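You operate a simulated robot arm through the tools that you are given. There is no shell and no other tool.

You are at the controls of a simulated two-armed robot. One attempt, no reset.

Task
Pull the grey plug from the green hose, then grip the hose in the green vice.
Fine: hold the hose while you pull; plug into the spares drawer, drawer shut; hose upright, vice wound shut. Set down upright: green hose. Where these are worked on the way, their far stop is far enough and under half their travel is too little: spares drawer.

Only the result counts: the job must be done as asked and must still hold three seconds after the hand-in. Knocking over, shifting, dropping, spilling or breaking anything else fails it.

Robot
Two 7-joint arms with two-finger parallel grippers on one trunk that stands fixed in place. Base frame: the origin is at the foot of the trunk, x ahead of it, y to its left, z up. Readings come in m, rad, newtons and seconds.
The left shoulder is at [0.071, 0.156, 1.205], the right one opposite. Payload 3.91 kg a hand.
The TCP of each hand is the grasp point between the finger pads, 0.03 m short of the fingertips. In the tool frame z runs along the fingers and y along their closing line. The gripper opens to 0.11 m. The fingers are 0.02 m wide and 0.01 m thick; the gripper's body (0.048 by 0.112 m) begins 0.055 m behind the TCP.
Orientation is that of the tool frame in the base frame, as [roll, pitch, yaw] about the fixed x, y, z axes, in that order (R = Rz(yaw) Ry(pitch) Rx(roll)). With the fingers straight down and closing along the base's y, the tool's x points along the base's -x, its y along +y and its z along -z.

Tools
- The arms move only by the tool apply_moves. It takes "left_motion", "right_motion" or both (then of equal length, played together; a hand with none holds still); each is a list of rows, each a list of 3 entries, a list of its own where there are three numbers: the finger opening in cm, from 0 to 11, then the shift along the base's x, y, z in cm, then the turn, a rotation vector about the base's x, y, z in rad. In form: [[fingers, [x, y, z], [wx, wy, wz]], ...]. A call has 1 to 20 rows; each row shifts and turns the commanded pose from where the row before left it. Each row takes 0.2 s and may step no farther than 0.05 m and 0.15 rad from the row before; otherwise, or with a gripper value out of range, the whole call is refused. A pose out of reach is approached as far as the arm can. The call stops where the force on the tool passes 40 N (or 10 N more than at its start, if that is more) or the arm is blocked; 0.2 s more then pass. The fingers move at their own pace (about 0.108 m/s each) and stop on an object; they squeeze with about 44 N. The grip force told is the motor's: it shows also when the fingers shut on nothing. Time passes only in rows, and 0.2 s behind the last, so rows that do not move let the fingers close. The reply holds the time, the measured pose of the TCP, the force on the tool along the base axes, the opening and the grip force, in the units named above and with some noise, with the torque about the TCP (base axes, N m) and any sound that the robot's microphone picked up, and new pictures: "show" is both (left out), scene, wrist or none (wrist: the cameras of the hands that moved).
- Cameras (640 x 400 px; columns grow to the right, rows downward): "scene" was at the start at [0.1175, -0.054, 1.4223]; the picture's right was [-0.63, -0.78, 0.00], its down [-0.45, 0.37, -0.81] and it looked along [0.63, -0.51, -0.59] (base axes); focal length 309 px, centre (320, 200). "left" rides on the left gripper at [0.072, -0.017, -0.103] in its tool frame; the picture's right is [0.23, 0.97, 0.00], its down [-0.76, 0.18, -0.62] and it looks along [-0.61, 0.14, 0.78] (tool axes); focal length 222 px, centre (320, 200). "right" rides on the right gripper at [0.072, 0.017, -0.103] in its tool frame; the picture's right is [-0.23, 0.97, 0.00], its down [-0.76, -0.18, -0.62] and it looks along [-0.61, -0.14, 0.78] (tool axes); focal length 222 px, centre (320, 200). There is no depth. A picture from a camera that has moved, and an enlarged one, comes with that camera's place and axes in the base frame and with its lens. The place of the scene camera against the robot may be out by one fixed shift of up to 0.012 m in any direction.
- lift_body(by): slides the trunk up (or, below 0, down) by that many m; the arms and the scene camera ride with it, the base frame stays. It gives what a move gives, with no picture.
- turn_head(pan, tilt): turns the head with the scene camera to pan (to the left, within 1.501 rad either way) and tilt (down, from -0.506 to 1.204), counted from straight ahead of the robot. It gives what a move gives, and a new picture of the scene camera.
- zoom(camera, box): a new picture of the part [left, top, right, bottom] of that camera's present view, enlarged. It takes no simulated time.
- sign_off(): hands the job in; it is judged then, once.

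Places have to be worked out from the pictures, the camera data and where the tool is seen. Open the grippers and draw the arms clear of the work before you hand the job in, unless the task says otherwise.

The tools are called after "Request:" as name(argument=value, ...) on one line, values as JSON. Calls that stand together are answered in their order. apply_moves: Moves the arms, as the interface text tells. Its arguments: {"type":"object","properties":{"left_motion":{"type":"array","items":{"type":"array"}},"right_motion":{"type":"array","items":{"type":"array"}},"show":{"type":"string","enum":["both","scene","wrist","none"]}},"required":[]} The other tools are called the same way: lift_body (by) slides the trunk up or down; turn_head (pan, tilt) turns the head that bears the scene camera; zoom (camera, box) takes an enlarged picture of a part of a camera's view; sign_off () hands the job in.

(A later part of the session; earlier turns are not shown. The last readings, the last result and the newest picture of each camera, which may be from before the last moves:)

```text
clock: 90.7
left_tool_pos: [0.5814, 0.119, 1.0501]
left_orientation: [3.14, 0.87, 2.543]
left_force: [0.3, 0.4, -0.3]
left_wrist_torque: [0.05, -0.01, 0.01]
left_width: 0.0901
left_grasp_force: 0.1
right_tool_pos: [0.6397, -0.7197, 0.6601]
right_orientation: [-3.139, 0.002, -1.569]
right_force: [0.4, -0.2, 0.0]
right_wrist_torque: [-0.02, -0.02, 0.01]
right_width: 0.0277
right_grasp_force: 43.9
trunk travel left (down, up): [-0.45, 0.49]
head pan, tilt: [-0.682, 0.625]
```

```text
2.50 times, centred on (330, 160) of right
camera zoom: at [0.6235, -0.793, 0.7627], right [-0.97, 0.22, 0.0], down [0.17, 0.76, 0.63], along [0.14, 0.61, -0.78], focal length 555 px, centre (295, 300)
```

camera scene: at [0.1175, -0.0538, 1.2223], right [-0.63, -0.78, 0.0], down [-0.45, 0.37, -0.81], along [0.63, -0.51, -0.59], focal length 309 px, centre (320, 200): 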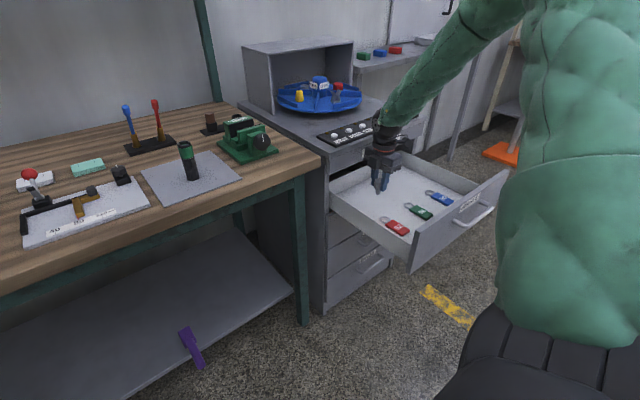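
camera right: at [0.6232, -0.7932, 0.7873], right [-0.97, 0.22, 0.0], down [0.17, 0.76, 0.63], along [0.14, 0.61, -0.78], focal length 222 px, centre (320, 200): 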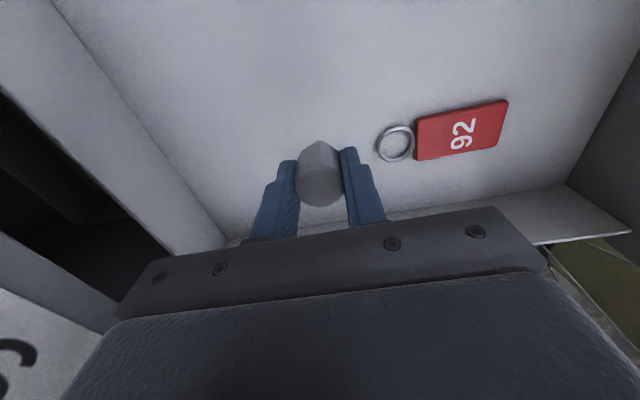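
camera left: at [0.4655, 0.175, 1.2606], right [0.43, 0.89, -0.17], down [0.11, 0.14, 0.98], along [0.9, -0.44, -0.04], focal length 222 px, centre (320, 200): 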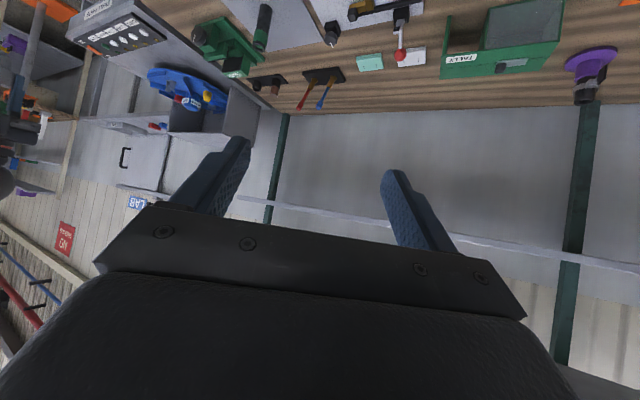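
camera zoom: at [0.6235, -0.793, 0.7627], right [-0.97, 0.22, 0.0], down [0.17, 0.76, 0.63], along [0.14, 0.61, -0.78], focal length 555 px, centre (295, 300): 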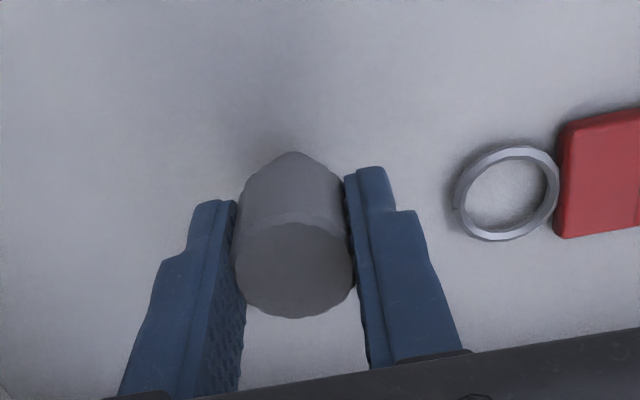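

The stem tip is within a couple of millimetres of the floor (z≈0.603). Releasing the plug.

Request:
apply_moves(right_motion=[[0, [0, 0, -0.15], [0, 0, 0]], [4, [0, 0, 0], [0, 0, 0]], [6, [0, 0, 0], [0, 0, 0]], [6, [0, 0, 0], [0, 0, 0]], [6, [0, 0, 0], [0, 0, 0]]], show="wrist")

Request:
zoom(camera="scene", box=[360, 170, 420, 230])

```text
clock: 91.9
left_tool_pos: [0.581, 0.119, 1.0502]
left_orientation: [-3.141, 0.87, 2.544]
left_force: [0.2, 0.4, 0.8]
left_wrist_torque: [-0.01, -0.01, -0.02]
left_width: 0.0901
left_grasp_force: 0.1
right_tool_pos: [0.639, -0.7196, 0.6597]
right_orientation: [-3.138, 0.003, -1.569]
right_force: [-0.7, 0.3, 0.6]
right_wrist_torque: [0.03, -0.01, 0.03]
right_width: 0.06
right_grasp_force: 0.1
trunk travel left (down, up): [-0.45, 0.49]
head pan, tilt: [-0.682, 0.625]
camera right: at [0.6232, -0.7932, 0.7612], right [-0.97, 0.22, 0.0], down [0.17, 0.76, 0.63], along [0.14, 0.61, -0.78], focal length 222 px, centre (320, 200)
```

right: 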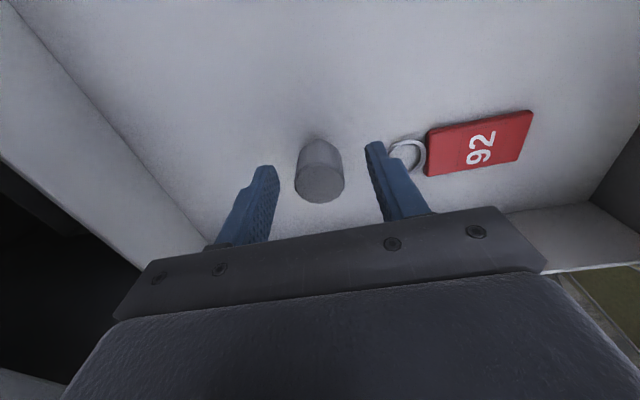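

```text
6.67 times, centred on (390, 200) of scene
camera zoom: at [0.1174, -0.0537, 1.2223], right [-0.63, -0.78, 0.0], down [-0.45, 0.37, -0.81], along [0.63, -0.51, -0.59], focal length 2057 px, centre (-147, 200)
```

zoom: 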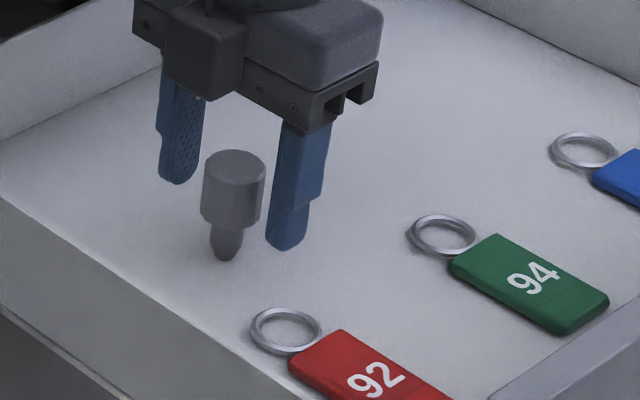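

The plug stands on the drawer floor, free of the fingers. I raise the hand straight up, then move back over the drawer front.

Request:
apply_moves(right_motion=[[6, [0, 0, 1], [0, 0, 0]], [6, [0, 0, 2], [0, 0, 0]], [6, [0, 0, 3], [0, 0, 0]], [6, [0, 0, 4], [0, 0, 0]], [6, [0, 0, 4], [0, 0, 0]], [6, [0, 0, 4], [0, 0, 0]], [6, [0, 0, 4], [0, 0, 0]], [6, [0, 0, 4], [0, 0, 0]], [6, [0, 0, 3], [0, 0, 0]], [0, [-4.4, 0, 0], [0, 0, 0]], [0, [-4.4, 0, 0], [0, 0, 0]], [0, [-4.4, 0, 0], [0, 0, 0]], [0, [-4.4, 0, 0], [0, 0, 0]], [0, [-4.4, 0, 0], [0, 0, 0]]], show="both")

Request:
zoom(camera="scene", box=[320, 130, 520, 270])

```text
clock: 94.9
left_tool_pos: [0.5807, 0.1207, 1.0503]
left_orientation: [3.14, 0.87, 2.543]
left_force: [0.1, 0.3, -0.2]
left_wrist_torque: [-0.03, 0.01, 0.05]
left_width: 0.0901
left_grasp_force: 0.0
right_tool_pos: [0.4185, -0.7197, 0.9513]
right_orientation: [-3.138, 0.003, -1.568]
right_force: [-0.2, 0.2, 0.5]
right_wrist_torque: [0.01, 0.0, 0.01]
right_width: 0.0
right_grasp_force: 37.4
trunk travel left (down, up): [-0.45, 0.49]
head pan, tilt: [-0.682, 0.625]
camera scene: at [0.1158, -0.0537, 1.2225], right [-0.63, -0.78, 0.0], down [-0.45, 0.37, -0.81], along [0.63, -0.51, -0.58], focal length 309 px, centre (320, 200)
camera right: at [0.4032, -0.7932, 1.0523], right [-0.97, 0.22, -0.01], down [0.17, 0.76, 0.63], along [0.14, 0.61, -0.78], focal length 222 px, centre (320, 200)
```

scene: 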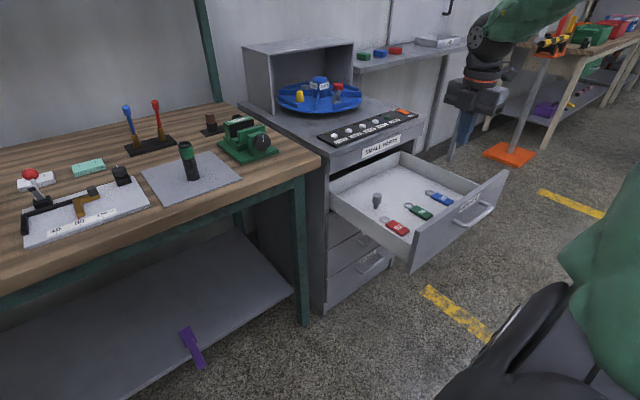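
right: 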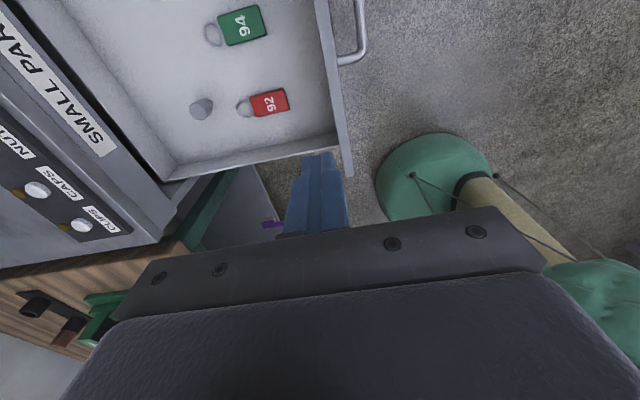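

```text
2.86 times, centred on (420, 200) of scene
camera zoom: at [0.1158, -0.0537, 1.2225], right [-0.63, -0.78, 0.0], down [-0.45, 0.37, -0.81], along [0.63, -0.51, -0.58], focal length 882 px, centre (34, 200)
```

zoom: 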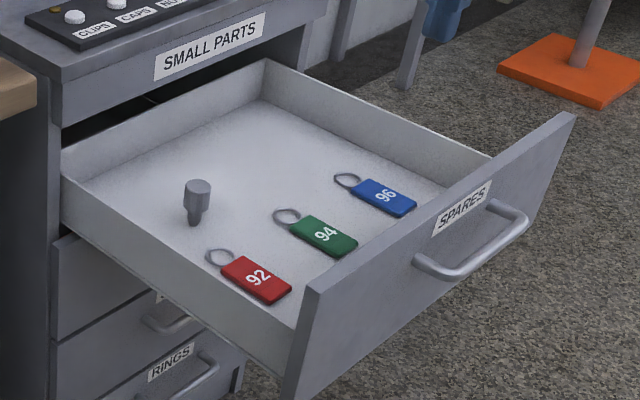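

The plug stands in the drawer. Now I pitch the (closed) hand forward by 1.3 rad to push the drawer front.

Request:
apply_moves(right_motion=[[0, [-0.5, 0, 0], [0, -0.1444, 0]], [0, [-0.5, 0, 0], [0, -0.1444, 0]], [0, [-0.5, 0, 0], [0, -0.1444, 0]], [0, [-0.5, 0, 0], [0, -0.1444, 0]], [0, [-0.5, 0, 0], [0, -0.1444, 0]], [0, [-0.5, 0, 0], [0, -0.1444, 0]], [0, [-0.5, 0, 0], [0, -0.1444, 0]], [0, [-0.5, 0, 0], [0, -0.1444, 0]], [0, [-0.5, 0, 0], [0, -0.1444, 0]]], show="scene")

```text
clock: 96.9
left_tool_pos: [0.5791, 0.119, 1.0503]
left_orientation: [3.141, 0.87, 2.542]
left_force: [-0.2, -0.2, -0.1]
left_wrist_torque: [-0.01, 0.01, -0.02]
left_width: 0.09
left_grasp_force: 0.1
right_tool_pos: [0.374, -0.7203, 0.9493]
right_orientation: [-1.837, -0.002, -1.567]
right_force: [-0.6, -0.1, -0.6]
right_wrist_torque: [-0.01, 0.0, 0.01]
right_width: 0.0
right_grasp_force: 37.6
trunk travel left (down, up): [-0.45, 0.49]
head pan, tilt: [-0.682, 0.625]
camera scene: at [0.116, -0.0548, 1.2225], right [-0.63, -0.78, 0.0], down [-0.45, 0.37, -0.81], along [0.63, -0.51, -0.59], focal length 309 px, centre (320, 200)
```

scene: 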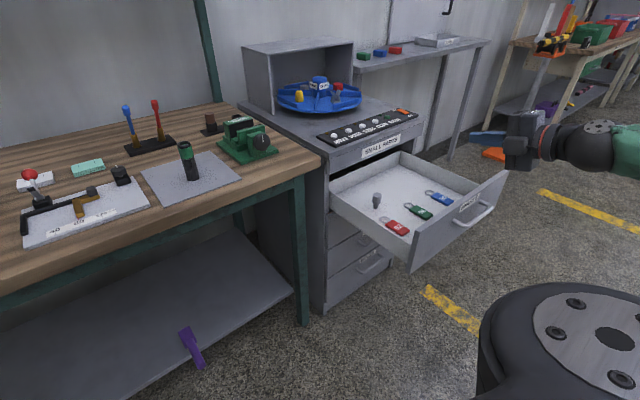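

Reached cleanly. I'll back up and go down in front of the drawer panel, beside the handle.

Request:
apply_moves(right_motion=[[0, [-3, 0, 0], [0, 0, 0]], [0, [-3, 0, 0], [0, 0, 0]], [0, [-3, 0, 0], [0, 0, 0]], [0, [0, 0.2, -4], [0, 0, 0]], [0, [0, 0.2, -4], [0, 0, 0]], [0, [0, 0.2, -4], [0, 0, 0]], [0, [0, 0, -4], [0, 0, 0]], [0, [0, 0, -4], [0, 0, 0]], [0, [0, 0, -3.5], [0, 0, 0]]], show="both")

Request:
zoom(camera="scene", box=[380, 150, 580, 280])

```text
clock: 98.9
left_tool_pos: [0.5819, 0.1188, 1.0498]
left_orientation: [-3.141, 0.868, 2.54]
left_force: [-0.1, -0.1, -0.2]
left_wrist_torque: [-0.02, -0.02, 0.01]
left_width: 0.0897
left_grasp_force: 0.2
right_tool_pos: [0.2988, -0.7146, 0.7131]
right_orientation: [-1.839, -0.002, -1.567]
right_force: [0.0, 0.0, -0.8]
right_wrist_torque: [0.0, 0.01, 0.0]
right_width: 0.0
right_grasp_force: 37.6
right hand out of reach, approached as far as the arm can: row 3
trunk travel left (down, up): [-0.45, 0.49]
head pan, tilt: [-0.682, 0.625]
camera scene: at [0.117, -0.0541, 1.2225], right [-0.63, -0.78, 0.0], down [-0.45, 0.37, -0.81], along [0.63, -0.51, -0.59], focal length 309 px, centre (320, 200)
camera right: at [0.1957, -0.7879, 0.7228], right [-0.26, 0.23, -0.94], down [-0.56, 0.76, 0.34], along [0.79, 0.61, -0.07], focal length 222 px, centre (320, 200)
```

scene: 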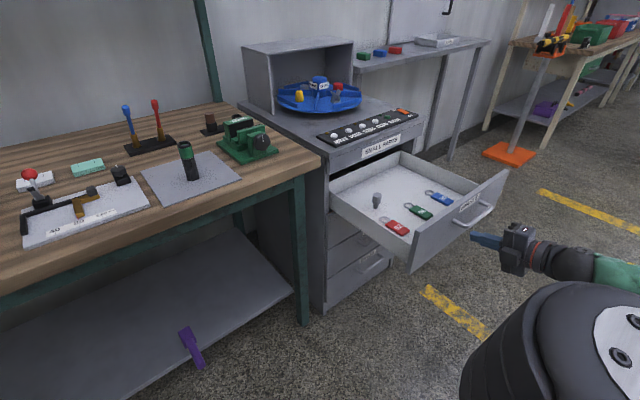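
right: 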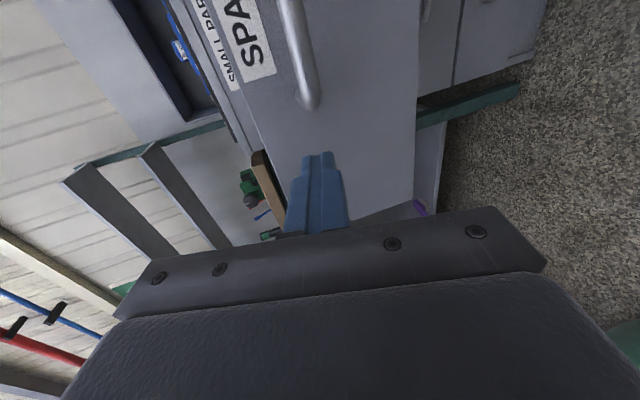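

```text
3.08 times, centred on (480, 215) of scene
camera zoom: at [0.117, -0.0541, 1.2225], right [-0.63, -0.78, 0.0], down [-0.45, 0.37, -0.81], along [0.63, -0.51, -0.59], focal length 949 px, centre (-172, 154)
```

zoom: 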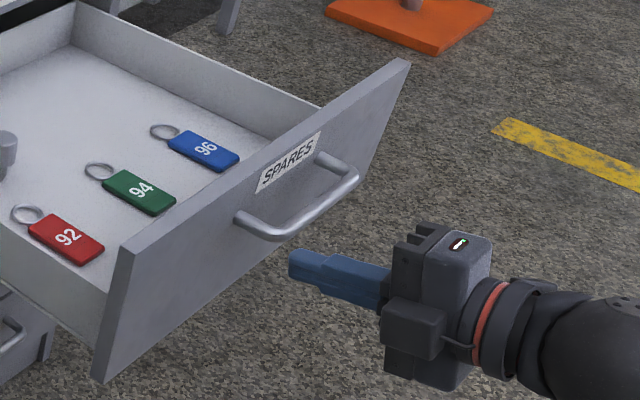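

Fingertips are lined up with the bare part of the panel. Pushing forward gently.

Request:
apply_moves(right_motion=[[0, [1.5, 0, 0], [0, 0, 0]], [0, [1.5, 0, 0], [0, 0, 0]], [0, [1.5, 0, 0], [0, 0, 0]], [0, [1, 0, 0], [0, 0, 0]], [0, [1, 0, 0], [0, 0, 0]], [0, [1, 0, 0], [0, 0, 0]], [0, [1, 0, 0], [0, 0, 0]], [0, [1.2, 0, 0], [0, 0, 0]], [0, [1.4, 0, 0], [0, 0, 0]], [0, [1.6, 0, 0], [0, 0, 0]], [0, [1.8, 0, 0], [0, 0, 0]], [0, [2, 0, 0], [0, 0, 0]], [0, [2, 0, 0], [0, 0, 0]], [0, [2, 0, 0], [0, 0, 0]], [0, [2, 0, 0], [0, 0, 0]], [0, [2, 0, 0], [0, 0, 0]]], show="scene")

Request:
zoom(camera="scene", box=[320, 110, 520, 260])

```text
clock: 102.3
left_tool_pos: [0.5806, 0.1196, 1.0493]
left_orientation: [-3.14, 0.869, 2.542]
left_force: [0.1, -0.4, 0.1]
left_wrist_torque: [0.01, 0.01, -0.04]
left_width: 0.0898
left_grasp_force: 0.1
right_tool_pos: [0.5435, -0.7156, 0.7125]
right_orientation: [-1.837, -0.001, -1.567]
right_force: [0.7, 0.2, 0.0]
right_wrist_torque: [-0.01, -0.02, 0.02]
right_width: 0.0
right_grasp_force: 37.8
trunk travel left (down, up): [-0.45, 0.49]
head pan, tilt: [-0.682, 0.625]
camera scene: at [0.1175, -0.0537, 1.2223], right [-0.63, -0.78, 0.0], down [-0.45, 0.37, -0.81], along [0.63, -0.51, -0.59], focal length 309 px, centre (320, 200)
```

scene: 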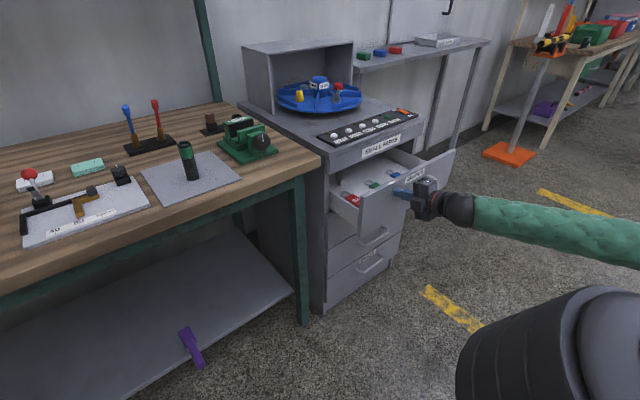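

```text
2.67 times, centred on (420, 185) of scene
camera zoom: at [0.1175, -0.0537, 1.2223], right [-0.63, -0.78, 0.0], down [-0.45, 0.37, -0.81], along [0.63, -0.51, -0.59], focal length 823 px, centre (53, 240)
```

zoom: 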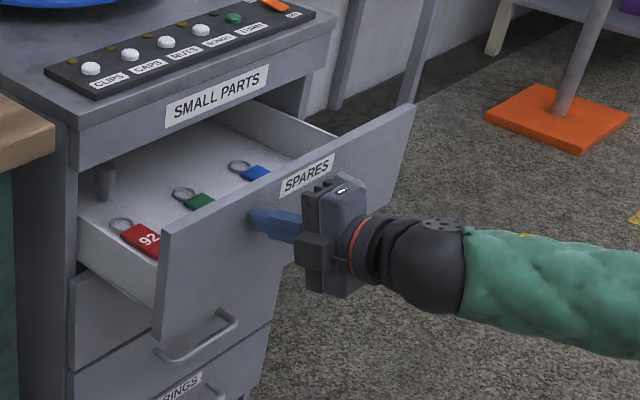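

Drawer is about half shut and the plug still stands in it. Continuing to the shut stop.

Request:
apply_moves(right_motion=[[0, [1.7, 0, 0], [0, 0, 0]], [0, [1.7, 0, 0], [0, 0, 0]], [0, [1.7, 0, 0], [0, 0, 0]], [0, [1.7, 0, 0], [0, 0, 0]], [0, [1.7, 0, 0], [0, 0, 0]], [0, [1.5, 0, 0], [0, 0, 0]], [0, [1.2, 0, 0], [0, 0, 0]], [0, [1, 0, 0], [0, 0, 0]], [0, [0.8, 0, 0], [0, 0, 0]], [0, [0.6, 0, 0], [0, 0, 0]], [0, [0.6, 0, 0], [0, 0, 0]], [0, [0.6, 0, 0], [0, 0, 0]], [0, [0.6, 0, 0], [0, 0, 0]], [0, [0.6, 0, 0], [0, 0, 0]]], show="scene")

Request:
zoom(camera="scene", box=[320, 110, 480, 230])

```text
clock: 105.1
left_tool_pos: [0.5772, 0.1195, 1.0518]
left_orientation: [3.141, 0.873, 2.538]
left_force: [0.4, 0.2, -0.6]
left_wrist_torque: [0.02, -0.04, 0.03]
left_width: 0.09
left_grasp_force: 0.1
right_tool_pos: [0.6905, -0.7156, 0.7148]
right_orientation: [-1.838, 0.001, -1.57]
right_force: [-47.6, -6.0, 18.0]
right_wrist_torque: [0.05, -0.57, -0.21]
right_width: 0.0
right_grasp_force: 37.6
trunk travel left (down, up): [-0.45, 0.49]
head pan, tilt: [-0.682, 0.625]
stopped in row 13 (right hand): the force on the tool passed its limit at 50 N (the readings are from after the stop); the commanded pose is now the measured one
camera scene: at [0.113, -0.0533, 1.2232], right [-0.63, -0.77, 0.0], down [-0.45, 0.37, -0.81], along [0.63, -0.51, -0.58], focal length 309 px, centre (320, 200)
```

scene: 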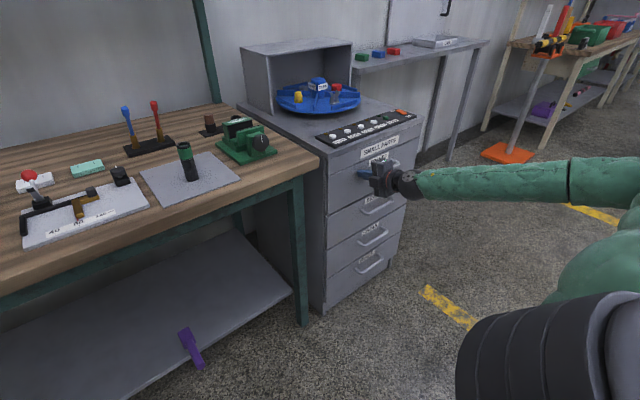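

```text
3.33 times, centred on (400, 170) of scene
camera zoom: at [0.113, -0.0533, 1.2232], right [-0.63, -0.77, 0.0], down [-0.45, 0.37, -0.81], along [0.63, -0.51, -0.58], focal length 1029 px, centre (53, 300)
```

zoom: 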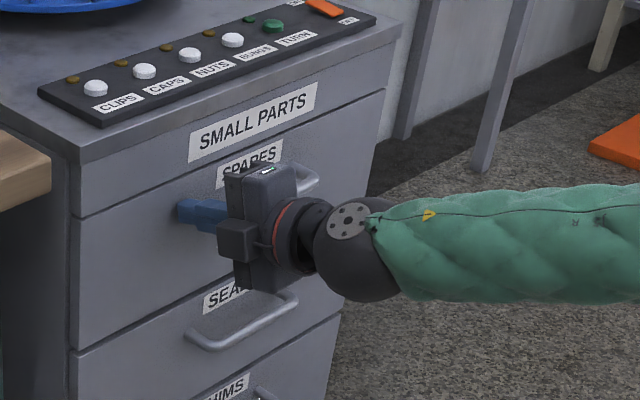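

The drawer is flush shut. Backing off and rising clear.

Request:
apply_moves(right_motion=[[0, [-1, 0, 0], [0, 0, 0]], [0, [-3, 0, 0], [0, 0, 0]], [0, [-3, 0, 0], [0, 0, 0]], [0, [-3, 0, 0], [0, 0, 0]], [0, [-4, 0, 0], [0, 0, 0]], [0, [-4, 0, 0], [0, 0, 0]], [0, [-4, 0, 0], [0, 0, 0]], [0, [-4, 0, 0], [0, 0, 0]], [0, [0, 0, 4], [0, 0, 0]], [0, [0, 0, 4], [0, 0, 0]], [0, [0, 0, 4], [0, 0, 0]], [0, [0, 0, 4], [0, 0, 0]], [0, [0, 0, 4], [0, 0, 0]], [0, [0, 0, 4], [0, 0, 0]]], show="scene")

Request:
zoom(camera="scene", box=[320, 90, 480, 210])

```text
clock: 108.1
left_tool_pos: [0.5808, 0.1207, 1.0497]
left_orientation: [-3.141, 0.87, 2.541]
left_force: [0.2, -0.1, 0.3]
left_wrist_torque: [0.02, -0.03, -0.01]
left_width: 0.0902
left_grasp_force: 0.0
right_tool_pos: [0.4346, -0.7132, 0.9528]
right_orientation: [-1.841, 0.0, -1.565]
right_force: [0.0, -0.6, 0.4]
right_wrist_torque: [-0.02, 0.03, -0.01]
right_width: 0.0
right_grasp_force: 38.3
trunk travel left (down, up): [-0.45, 0.49]
head pan, tilt: [-0.682, 0.625]
camera scene: at [0.1171, -0.0529, 1.2223], right [-0.63, -0.78, 0.0], down [-0.45, 0.37, -0.81], along [0.63, -0.51, -0.59], focal length 309 px, centre (320, 200)
```

scene: 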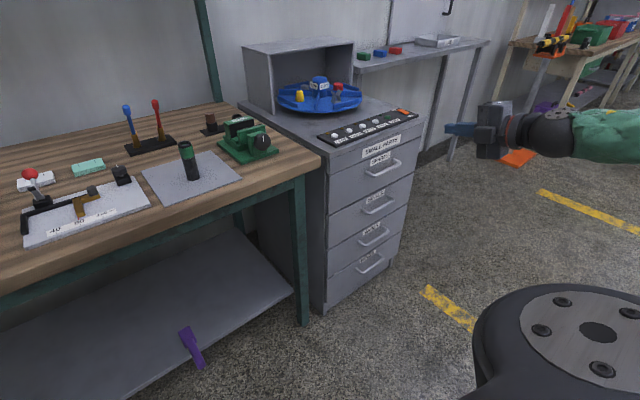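

```text
3.33 times, centred on (400, 150) of scene
camera zoom: at [0.1171, -0.0529, 1.2223], right [-0.63, -0.78, 0.0], down [-0.45, 0.37, -0.81], along [0.63, -0.51, -0.59], focal length 1029 px, centre (53, 367)
```

zoom: 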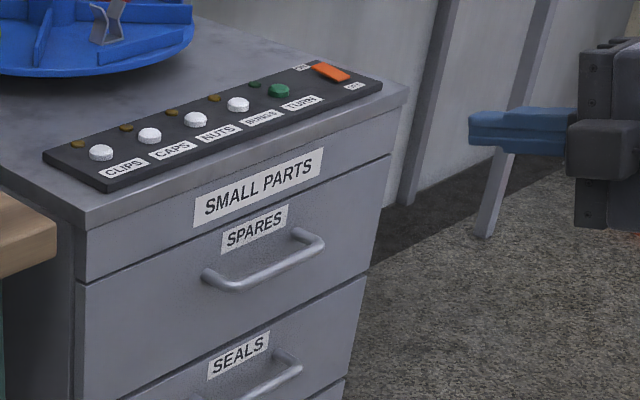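

Drawer confirmed shut. Raising the trunk again for the bench.

Request:
lift_body(by=0.2)

Request:
apply_moves(right_motion=[[6, [0, 0, 0], [0, 0.1444, 0]], [6, [0, 0, 0], [0, 0.1444, 0]], [6, [0, 0, 0], [0, 0.1444, 0]], [6, [0, 0, 0], [0, 0.1444, 0]], [6, [0, 0, 0], [0, 0.1444, 0]], [6, [0, 0, 0], [0, 0.1444, 0]], [6, [0, 0, 0], [0, 0.1444, 0]], [6, [0, 0, 0], [0, 0.1444, 0]], [6, [0, 0, 0], [0, 0.1444, 0]]], show="scene")

```text
clock: 110.3
left_tool_pos: [0.5814, 0.1189, 1.2493]
left_orientation: [-3.14, 0.869, 2.543]
left_force: [0.0, -0.3, 0.2]
left_wrist_torque: [0.02, -0.01, 0.04]
left_width: 0.0902
left_grasp_force: 0.1
right_tool_pos: [0.4345, -0.7159, 1.1525]
right_orientation: [-1.842, 0.0, -1.569]
right_force: [0.6, 0.5, -0.1]
right_wrist_torque: [-0.01, -0.02, 0.0]
right_width: 0.0
right_grasp_force: 37.5
trunk travel left (down, up): [-0.65, 0.29]
head pan, tilt: [-0.682, 0.625]
```

```text
clock: 112.3
left_tool_pos: [0.5812, 0.1188, 1.2476]
left_orientation: [-3.139, 0.869, 2.542]
left_force: [0.3, -0.5, 0.8]
left_wrist_torque: [0.07, -0.05, -0.02]
left_width: 0.0899
left_grasp_force: 0.0
right_tool_pos: [0.4357, -0.7158, 1.1518]
right_orientation: [3.14, 0.002, -1.572]
right_force: [0.0, -0.6, 0.1]
right_wrist_torque: [-0.04, 0.0, -0.01]
right_width: 0.06
right_grasp_force: 0.1
trunk travel left (down, up): [-0.65, 0.29]
head pan, tilt: [-0.682, 0.625]
camera scene: at [0.1185, -0.0535, 1.4222], right [-0.63, -0.78, 0.0], down [-0.46, 0.37, -0.81], along [0.63, -0.51, -0.59], focal length 309 px, centre (320, 200)
```

scene: 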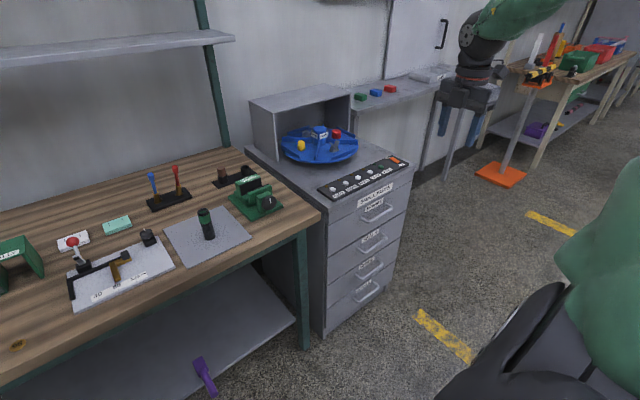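

Now to above the hose, turning the hand so the fingers close along y.

Request:
apply_moves(right_motion=[[6, [2.8, 3.507, -0.64], [0, 0, 0.105]], [6, [2.8, 3.507, -0.64], [0, 0, 0.105]], [6, [2.8, 3.507, -0.64], [0, 0, 0.105]], [6, [2.8, 3.507, -0.64], [0, 0, 0.105]], [6, [2.8, 3.507, -0.64], [0, 0, 0.105]], [6, [2.8, 3.507, -0.64], [0, 0, 0.105]], [6, [2.8, 3.507, -0.64], [0, 0, 0.105]], [6, [2.8, 3.507, -0.64], [0, 0, 0.105]], [6, [2.8, 3.507, -0.64], [0, 0, 0.105]], [6, [2.8, 3.507, -0.64], [0, 0, 0.105]], [6, [2.8, 3.507, -0.64], [0, 0, 0.105]], [6, [2.8, 3.507, -0.64], [0, 0, 0.105]], [6, [2.8, 3.507, -0.64], [0, 0, 0.105]], [6, [2.8, 3.507, -0.64], [0, 0, 0.105]]], show="both")

Request:
zoom(camera="right", box=[220, 40, 440, 220])

Request:
zoom(camera="scene", box=[150, 160, 290, 260])

```text
clock: 115.3
left_tool_pos: [0.583, 0.1204, 1.2496]
left_orientation: [-3.14, 0.869, 2.542]
left_force: [0.1, -0.3, -1.1]
left_wrist_torque: [0.0, -0.03, 0.0]
left_width: 0.0902
left_grasp_force: 0.0
right_tool_pos: [0.8275, -0.2243, 1.0606]
right_orientation: [3.141, 0.007, -0.099]
right_force: [0.0, -0.4, 0.4]
right_wrist_torque: [-0.01, 0.02, 0.02]
right_width: 0.0601
right_grasp_force: 0.1
trunk travel left (down, up): [-0.65, 0.29]
head pan, tilt: [-0.682, 0.625]
camera scene: at [0.1198, -0.0535, 1.4221], right [-0.63, -0.78, 0.0], down [-0.46, 0.37, -0.81], along [0.63, -0.51, -0.59], focal length 309 px, centre (320, 200)
camera right: at [0.8993, -0.2493, 1.1619], right [-0.32, -0.95, 0.0], down [-0.74, 0.25, 0.63], along [-0.59, 0.2, -0.78], focal length 222 px, centre (320, 200)
```

scene: 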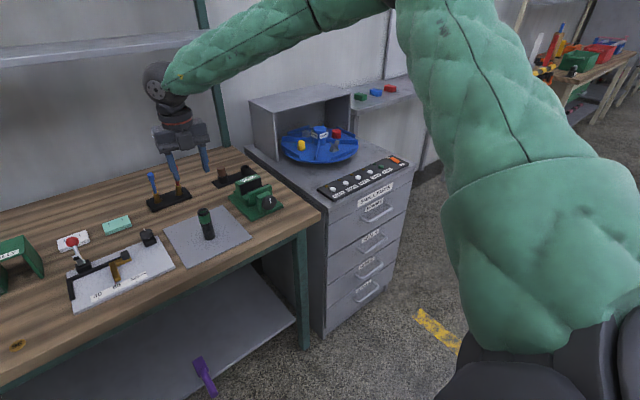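
right: 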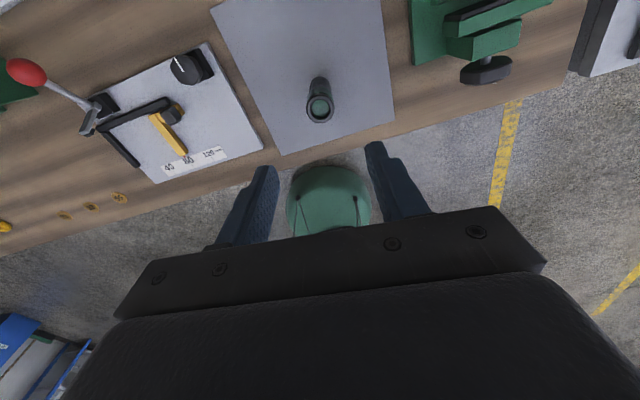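

```text
2.22 times, centred on (330, 130) of right
camera zoom: at [0.8993, -0.2493, 1.1619], right [-0.32, -0.95, 0.0], down [-0.74, 0.25, 0.63], along [-0.59, 0.2, -0.78], focal length 494 px, centre (298, 356)
```

zoom: 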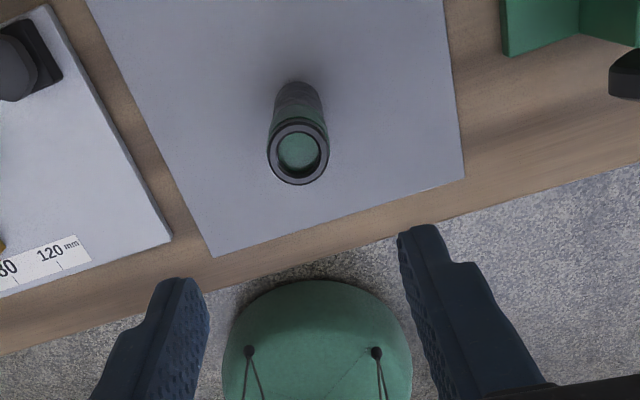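

```text
4.00 times, centred on (220, 210) of scene
camera zoom: at [0.1198, -0.0535, 1.4221], right [-0.63, -0.78, 0.0], down [-0.46, 0.37, -0.81], along [0.63, -0.51, -0.59], focal length 1234 px, centre (720, 160)
```

zoom: 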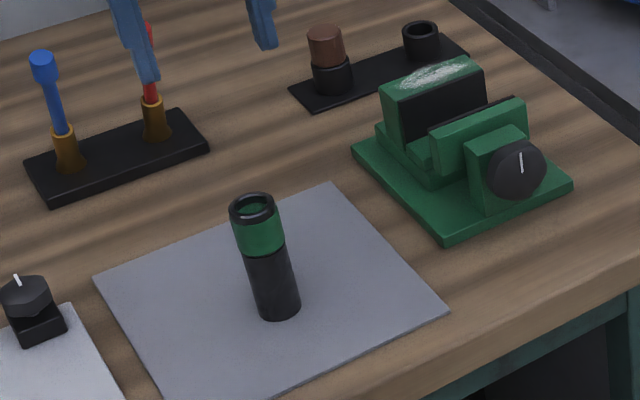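

The hose top is seen at about (0.829, -0.225, 0.919). Descending over it with the fingers open 6 cm.

Request:
apply_moves(right_motion=[[6, [0.15, 0, -3], [0, 0, 0]], [6, [0, 0, -3], [0, 0, 0]], [6, [0, 0, -3], [0, 0, 0]], [6, [0, 0, -2], [0, 0, 0]], [6, [0, 0, 0], [0, 0, 0]]], show="both")

Request:
zoom(camera="right", box=[220, 60, 440, 240])

Request:
zoom(camera="scene", box=[160, 170, 260, 250])

```text
clock: 116.5
left_tool_pos: [0.5801, 0.1209, 1.2496]
left_orientation: [-3.141, 0.87, 2.544]
left_force: [-0.6, -0.2, -0.3]
left_wrist_torque: [0.0, -0.02, -0.01]
left_width: 0.09
left_grasp_force: 0.1
right_tool_pos: [0.8276, -0.2225, 0.9538]
right_orientation: [-3.14, 0.005, -0.1]
right_force: [0.1, -0.4, -0.2]
right_wrist_torque: [-0.03, -0.02, 0.02]
right_width: 0.0601
right_grasp_force: 0.0
trunk travel left (down, up): [-0.65, 0.29]
head pan, tilt: [-0.682, 0.625]
camera scene: at [0.1168, -0.0534, 1.4225], right [-0.63, -0.78, 0.0], down [-0.45, 0.37, -0.81], along [0.63, -0.51, -0.59], focal length 309 px, centre (320, 200)
camera right: at [0.8989, -0.2475, 1.0548], right [-0.32, -0.95, 0.0], down [-0.74, 0.25, 0.63], along [-0.59, 0.2, -0.78], focal length 222 px, centre (320, 200)
```

scene: 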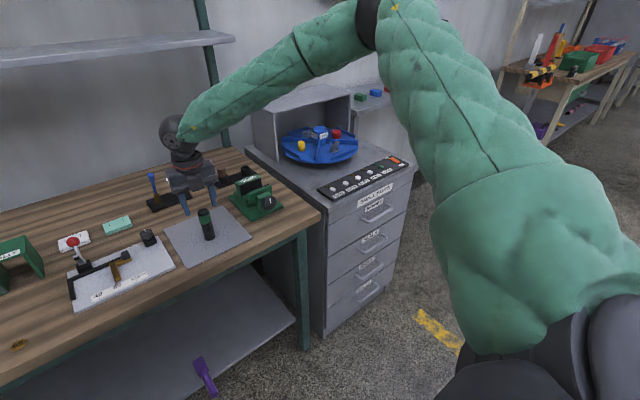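
right: 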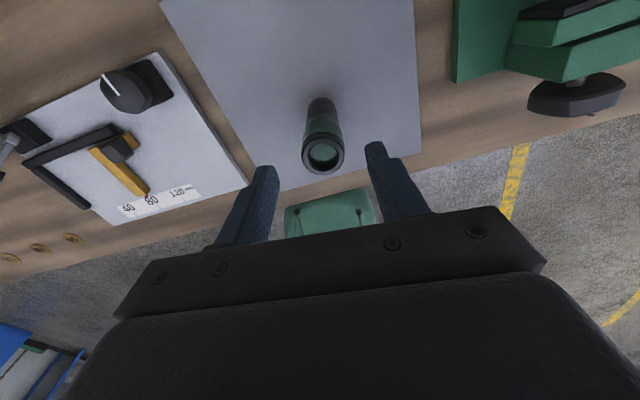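

```text
2.22 times, centred on (330, 150) of right
camera zoom: at [0.8989, -0.2475, 1.0548], right [-0.32, -0.95, 0.0], down [-0.74, 0.25, 0.63], along [-0.59, 0.2, -0.78], focal length 494 px, centre (298, 311)
```

zoom: 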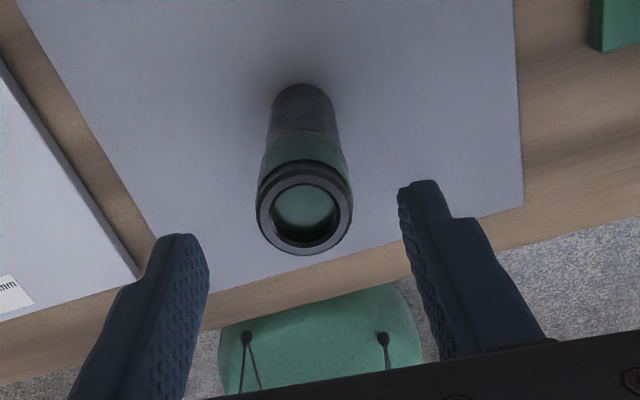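

```text
5.00 times, centred on (210, 210) of scene
camera zoom: at [0.1168, -0.0534, 1.4225], right [-0.63, -0.78, 0.0], down [-0.45, 0.37, -0.81], along [0.63, -0.51, -0.59], focal length 1543 px, centre (870, 150)
```

zoom: 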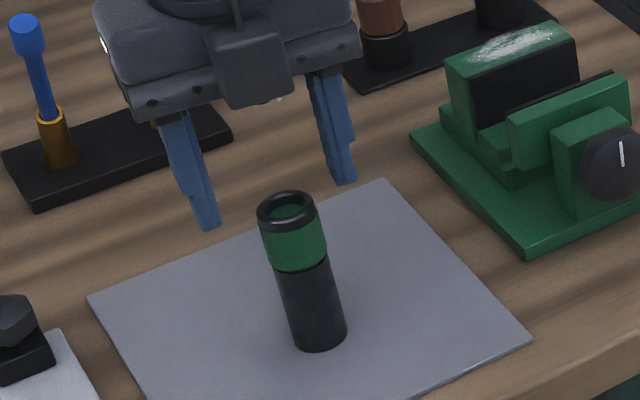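

Well centred laterally; hose sits a few mm toward +x of the TCP. Final descent to grip height.

Request:
apply_moves(right_motion=[[6, [0.25, -0.1, -2], [0, 0, 0]], [6, [0, 0, -2], [0, 0, 0]], [6, [0, 0, -0.7], [0, 0, 0]], [6, [0, 0, 0], [0, 0, 0]], [3.6, [0, 0, 0], [0, 0, 0]], [0, [0, 0, 0], [0, 0, 0]], [0, [0, 0, 0], [0, 0, 0]]], show="both")

Request:
zoom(camera="right", box=[220, 80, 440, 240])

Request:
zoom(camera="scene", box=[160, 170, 260, 250])

```text
clock: 118.1
left_tool_pos: [0.5804, 0.1199, 1.25]
left_orientation: [-3.14, 0.87, 2.542]
left_force: [0.9, -0.5, -0.1]
left_wrist_torque: [-0.01, 0.01, 0.02]
left_width: 0.0899
left_grasp_force: 0.0
right_tool_pos: [0.8239, -0.2318, 0.9113]
right_orientation: [-3.139, 0.005, -0.099]
right_force: [0.0, 0.7, -0.1]
right_wrist_torque: [0.01, -0.01, 0.0]
right_width: 0.0308
right_grasp_force: 43.9
right hand out of reach, approached as far as the arm can: row 2, 3
trunk travel left (down, up): [-0.65, 0.29]
head pan, tilt: [-0.682, 0.625]
camera scene: at [0.1176, -0.0535, 1.4223], right [-0.63, -0.78, 0.0], down [-0.45, 0.37, -0.81], along [0.63, -0.51, -0.59], focal length 309 px, centre (320, 200)
camera right: at [0.8946, -0.2568, 1.014], right [-0.32, -0.95, 0.0], down [-0.74, 0.25, 0.63], along [-0.59, 0.2, -0.78], focal length 222 px, centre (320, 200)
```

scene: 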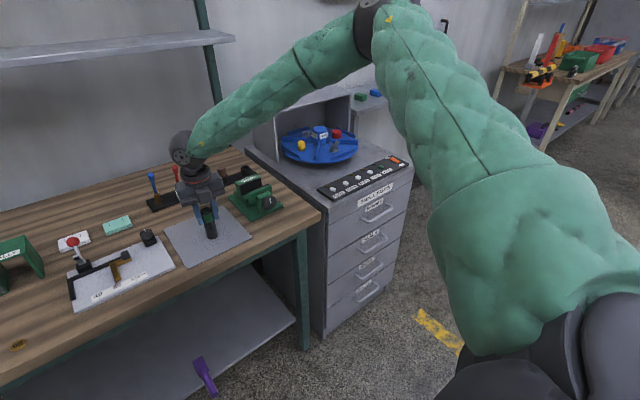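
right: 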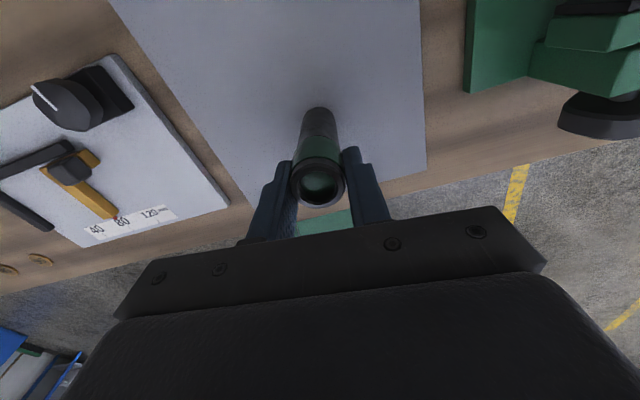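

```text
2.50 times, centred on (330, 160) of right
camera zoom: at [0.8946, -0.2568, 1.014], right [-0.32, -0.95, 0.0], down [-0.74, 0.25, 0.63], along [-0.59, 0.2, -0.78], focal length 555 px, centre (295, 300)
```

zoom: 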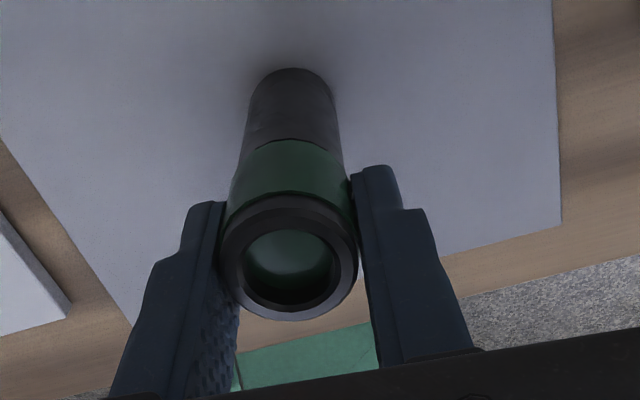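

```text
5.00 times, centred on (210, 210) of scene
camera zoom: at [0.1176, -0.0535, 1.4223], right [-0.63, -0.78, 0.0], down [-0.45, 0.37, -0.81], along [0.63, -0.51, -0.59], focal length 1543 px, centre (870, 150)
```

zoom: 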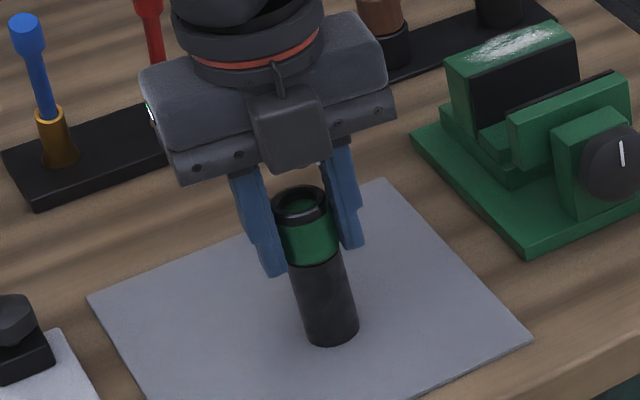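

The hose is gripped (30.8 mm, on the green band) about 6 mm off the TCP toward +x. I lift it straight up, relaxing the wrist with a small yaw.

Request:
apply_moves(right_motion=[[0, [0, 0, 1], [0, 0, 0]], [0, [0, 0, 2.5], [0, 0, -0.05]], [0, [0, 0, 3], [0, 0, -0.05]], [0, [0, 0, 3], [0, 0, -0.05]], [0, [0, 0, 3], [0, 0, -0.05]]], show="both")

Request:
zoom(camera="scene", box=[150, 140, 290, 250])

```text
clock: 119.3
left_tool_pos: [0.5801, 0.1206, 1.2509]
left_orientation: [3.141, 0.871, 2.542]
left_force: [-0.2, 1.2, 0.6]
left_wrist_torque: [0.02, 0.01, 0.03]
left_width: 0.0899
left_grasp_force: 0.0
right_tool_pos: [0.8214, -0.231, 1.036]
right_orientation: [3.141, 0.005, -0.298]
right_force: [-0.8, 1.3, -0.7]
right_wrist_torque: [-0.01, -0.02, 0.0]
right_width: 0.0308
right_grasp_force: 43.9
trunk travel left (down, up): [-0.65, 0.29]
head pan, tilt: [-0.682, 0.625]
camera scene: at [0.1167, -0.0532, 1.4224], right [-0.63, -0.78, 0.0], down [-0.45, 0.37, -0.81], along [0.63, -0.51, -0.59], focal length 309 px, centre (320, 200)
camera right: at [0.8872, -0.2693, 1.1388], right [-0.5, -0.86, 0.0], down [-0.67, 0.39, 0.63], along [-0.54, 0.32, -0.78], focal length 222 px, centre (320, 200)
```

scene: 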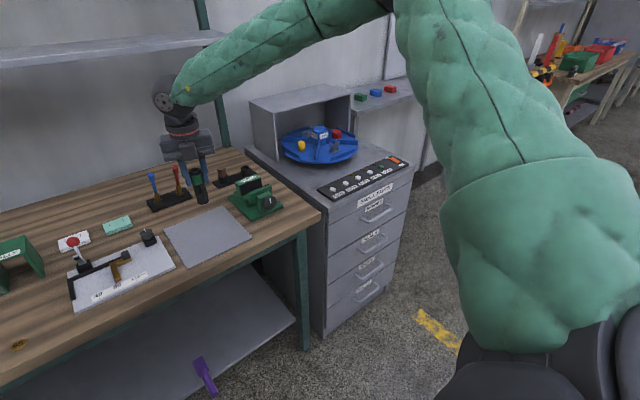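
right: 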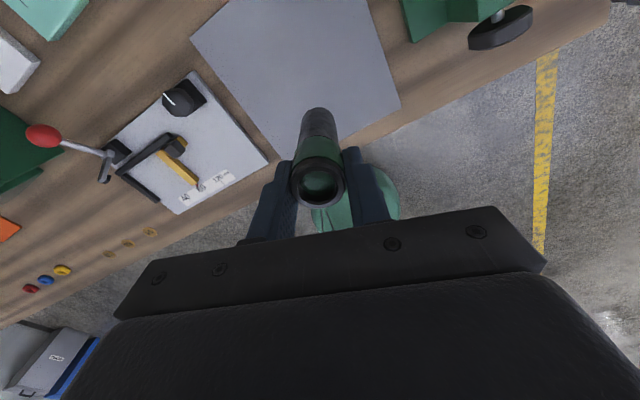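

```text
3.64 times, centred on (220, 195) of scene
camera zoom: at [0.1167, -0.0532, 1.4224], right [-0.63, -0.78, 0.0], down [-0.45, 0.37, -0.81], along [0.63, -0.51, -0.59], focal length 1122 px, centre (684, 218)
```

zoom: 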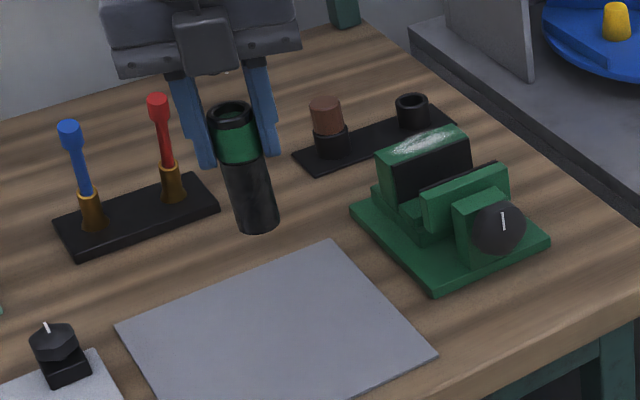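

Hose hangs vertically and clear. Carrying it over to above the vice.

Request:
apply_moves(right_motion=[[0, [1.25, -3.55, 0], [0, 0, 0.03]], [0, [1.25, -3.55, 0], [0, 0, 0.03]], [0, [1.25, -3.55, 0], [0, 0, 0.03]], [0, [1.25, -3.55, 0], [0, 0, 0.03]], [0, [1.25, -3.55, 0], [0, 0, 0.03]], [0, [0, 0, 0], [0, 0, 0]]], show="both")

Request:
zoom(camera="right", box=[200, 40, 440, 220])

Request:
zoom(camera="scene", box=[200, 120, 310, 230])

```text
clock: 120.7
left_tool_pos: [0.5819, 0.1193, 1.249]
left_orientation: [-3.138, 0.871, 2.542]
left_force: [0.1, 0.1, 0.5]
left_wrist_torque: [-0.02, -0.01, 0.0]
left_width: 0.09
left_grasp_force: 0.0
right_tool_pos: [0.8855, -0.4093, 1.0381]
right_orientation: [-3.139, 0.004, -0.148]
right_force: [0.2, -0.2, -0.3]
right_wrist_torque: [0.0, -0.01, 0.0]
right_width: 0.0308
right_grasp_force: 43.5
trunk travel left (down, up): [-0.65, 0.29]
head pan, tilt: [-0.682, 0.625]
camera scene: at [0.1174, -0.053, 1.4224], right [-0.63, -0.78, 0.0], down [-0.45, 0.37, -0.81], along [0.63, -0.51, -0.59], focal length 309 px, centre (320, 200)
camera right: at [0.9556, -0.437, 1.1389], right [-0.37, -0.93, 0.0], down [-0.72, 0.29, 0.63], along [-0.58, 0.23, -0.78], focal length 222 px, centre (320, 200)
```

scene: 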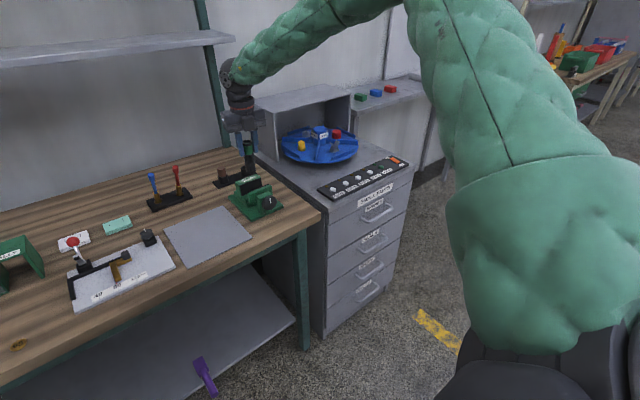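
right: 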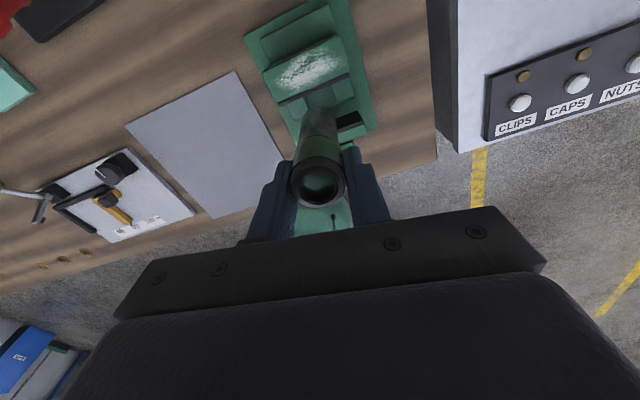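

```text
2.22 times, centred on (320, 130) of right
camera zoom: at [0.9556, -0.437, 1.1389], right [-0.37, -0.93, 0.0], down [-0.72, 0.29, 0.63], along [-0.58, 0.23, -0.78], focal length 494 px, centre (320, 356)
```

zoom: 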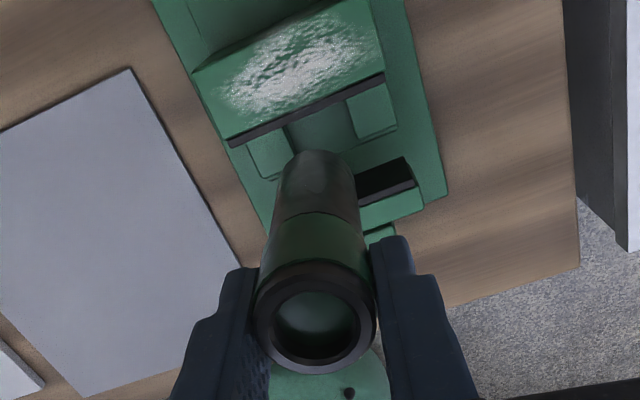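

```text
3.64 times, centred on (255, 175) of scene
camera zoom: at [0.1174, -0.053, 1.4224], right [-0.63, -0.78, 0.0], down [-0.45, 0.37, -0.81], along [0.63, -0.51, -0.59], focal length 1122 px, centre (556, 291)
```

zoom: 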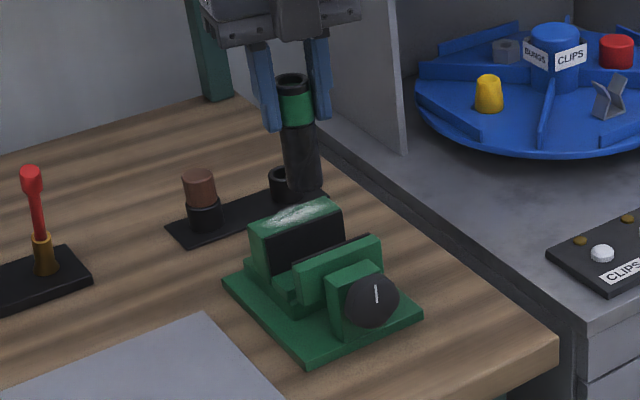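

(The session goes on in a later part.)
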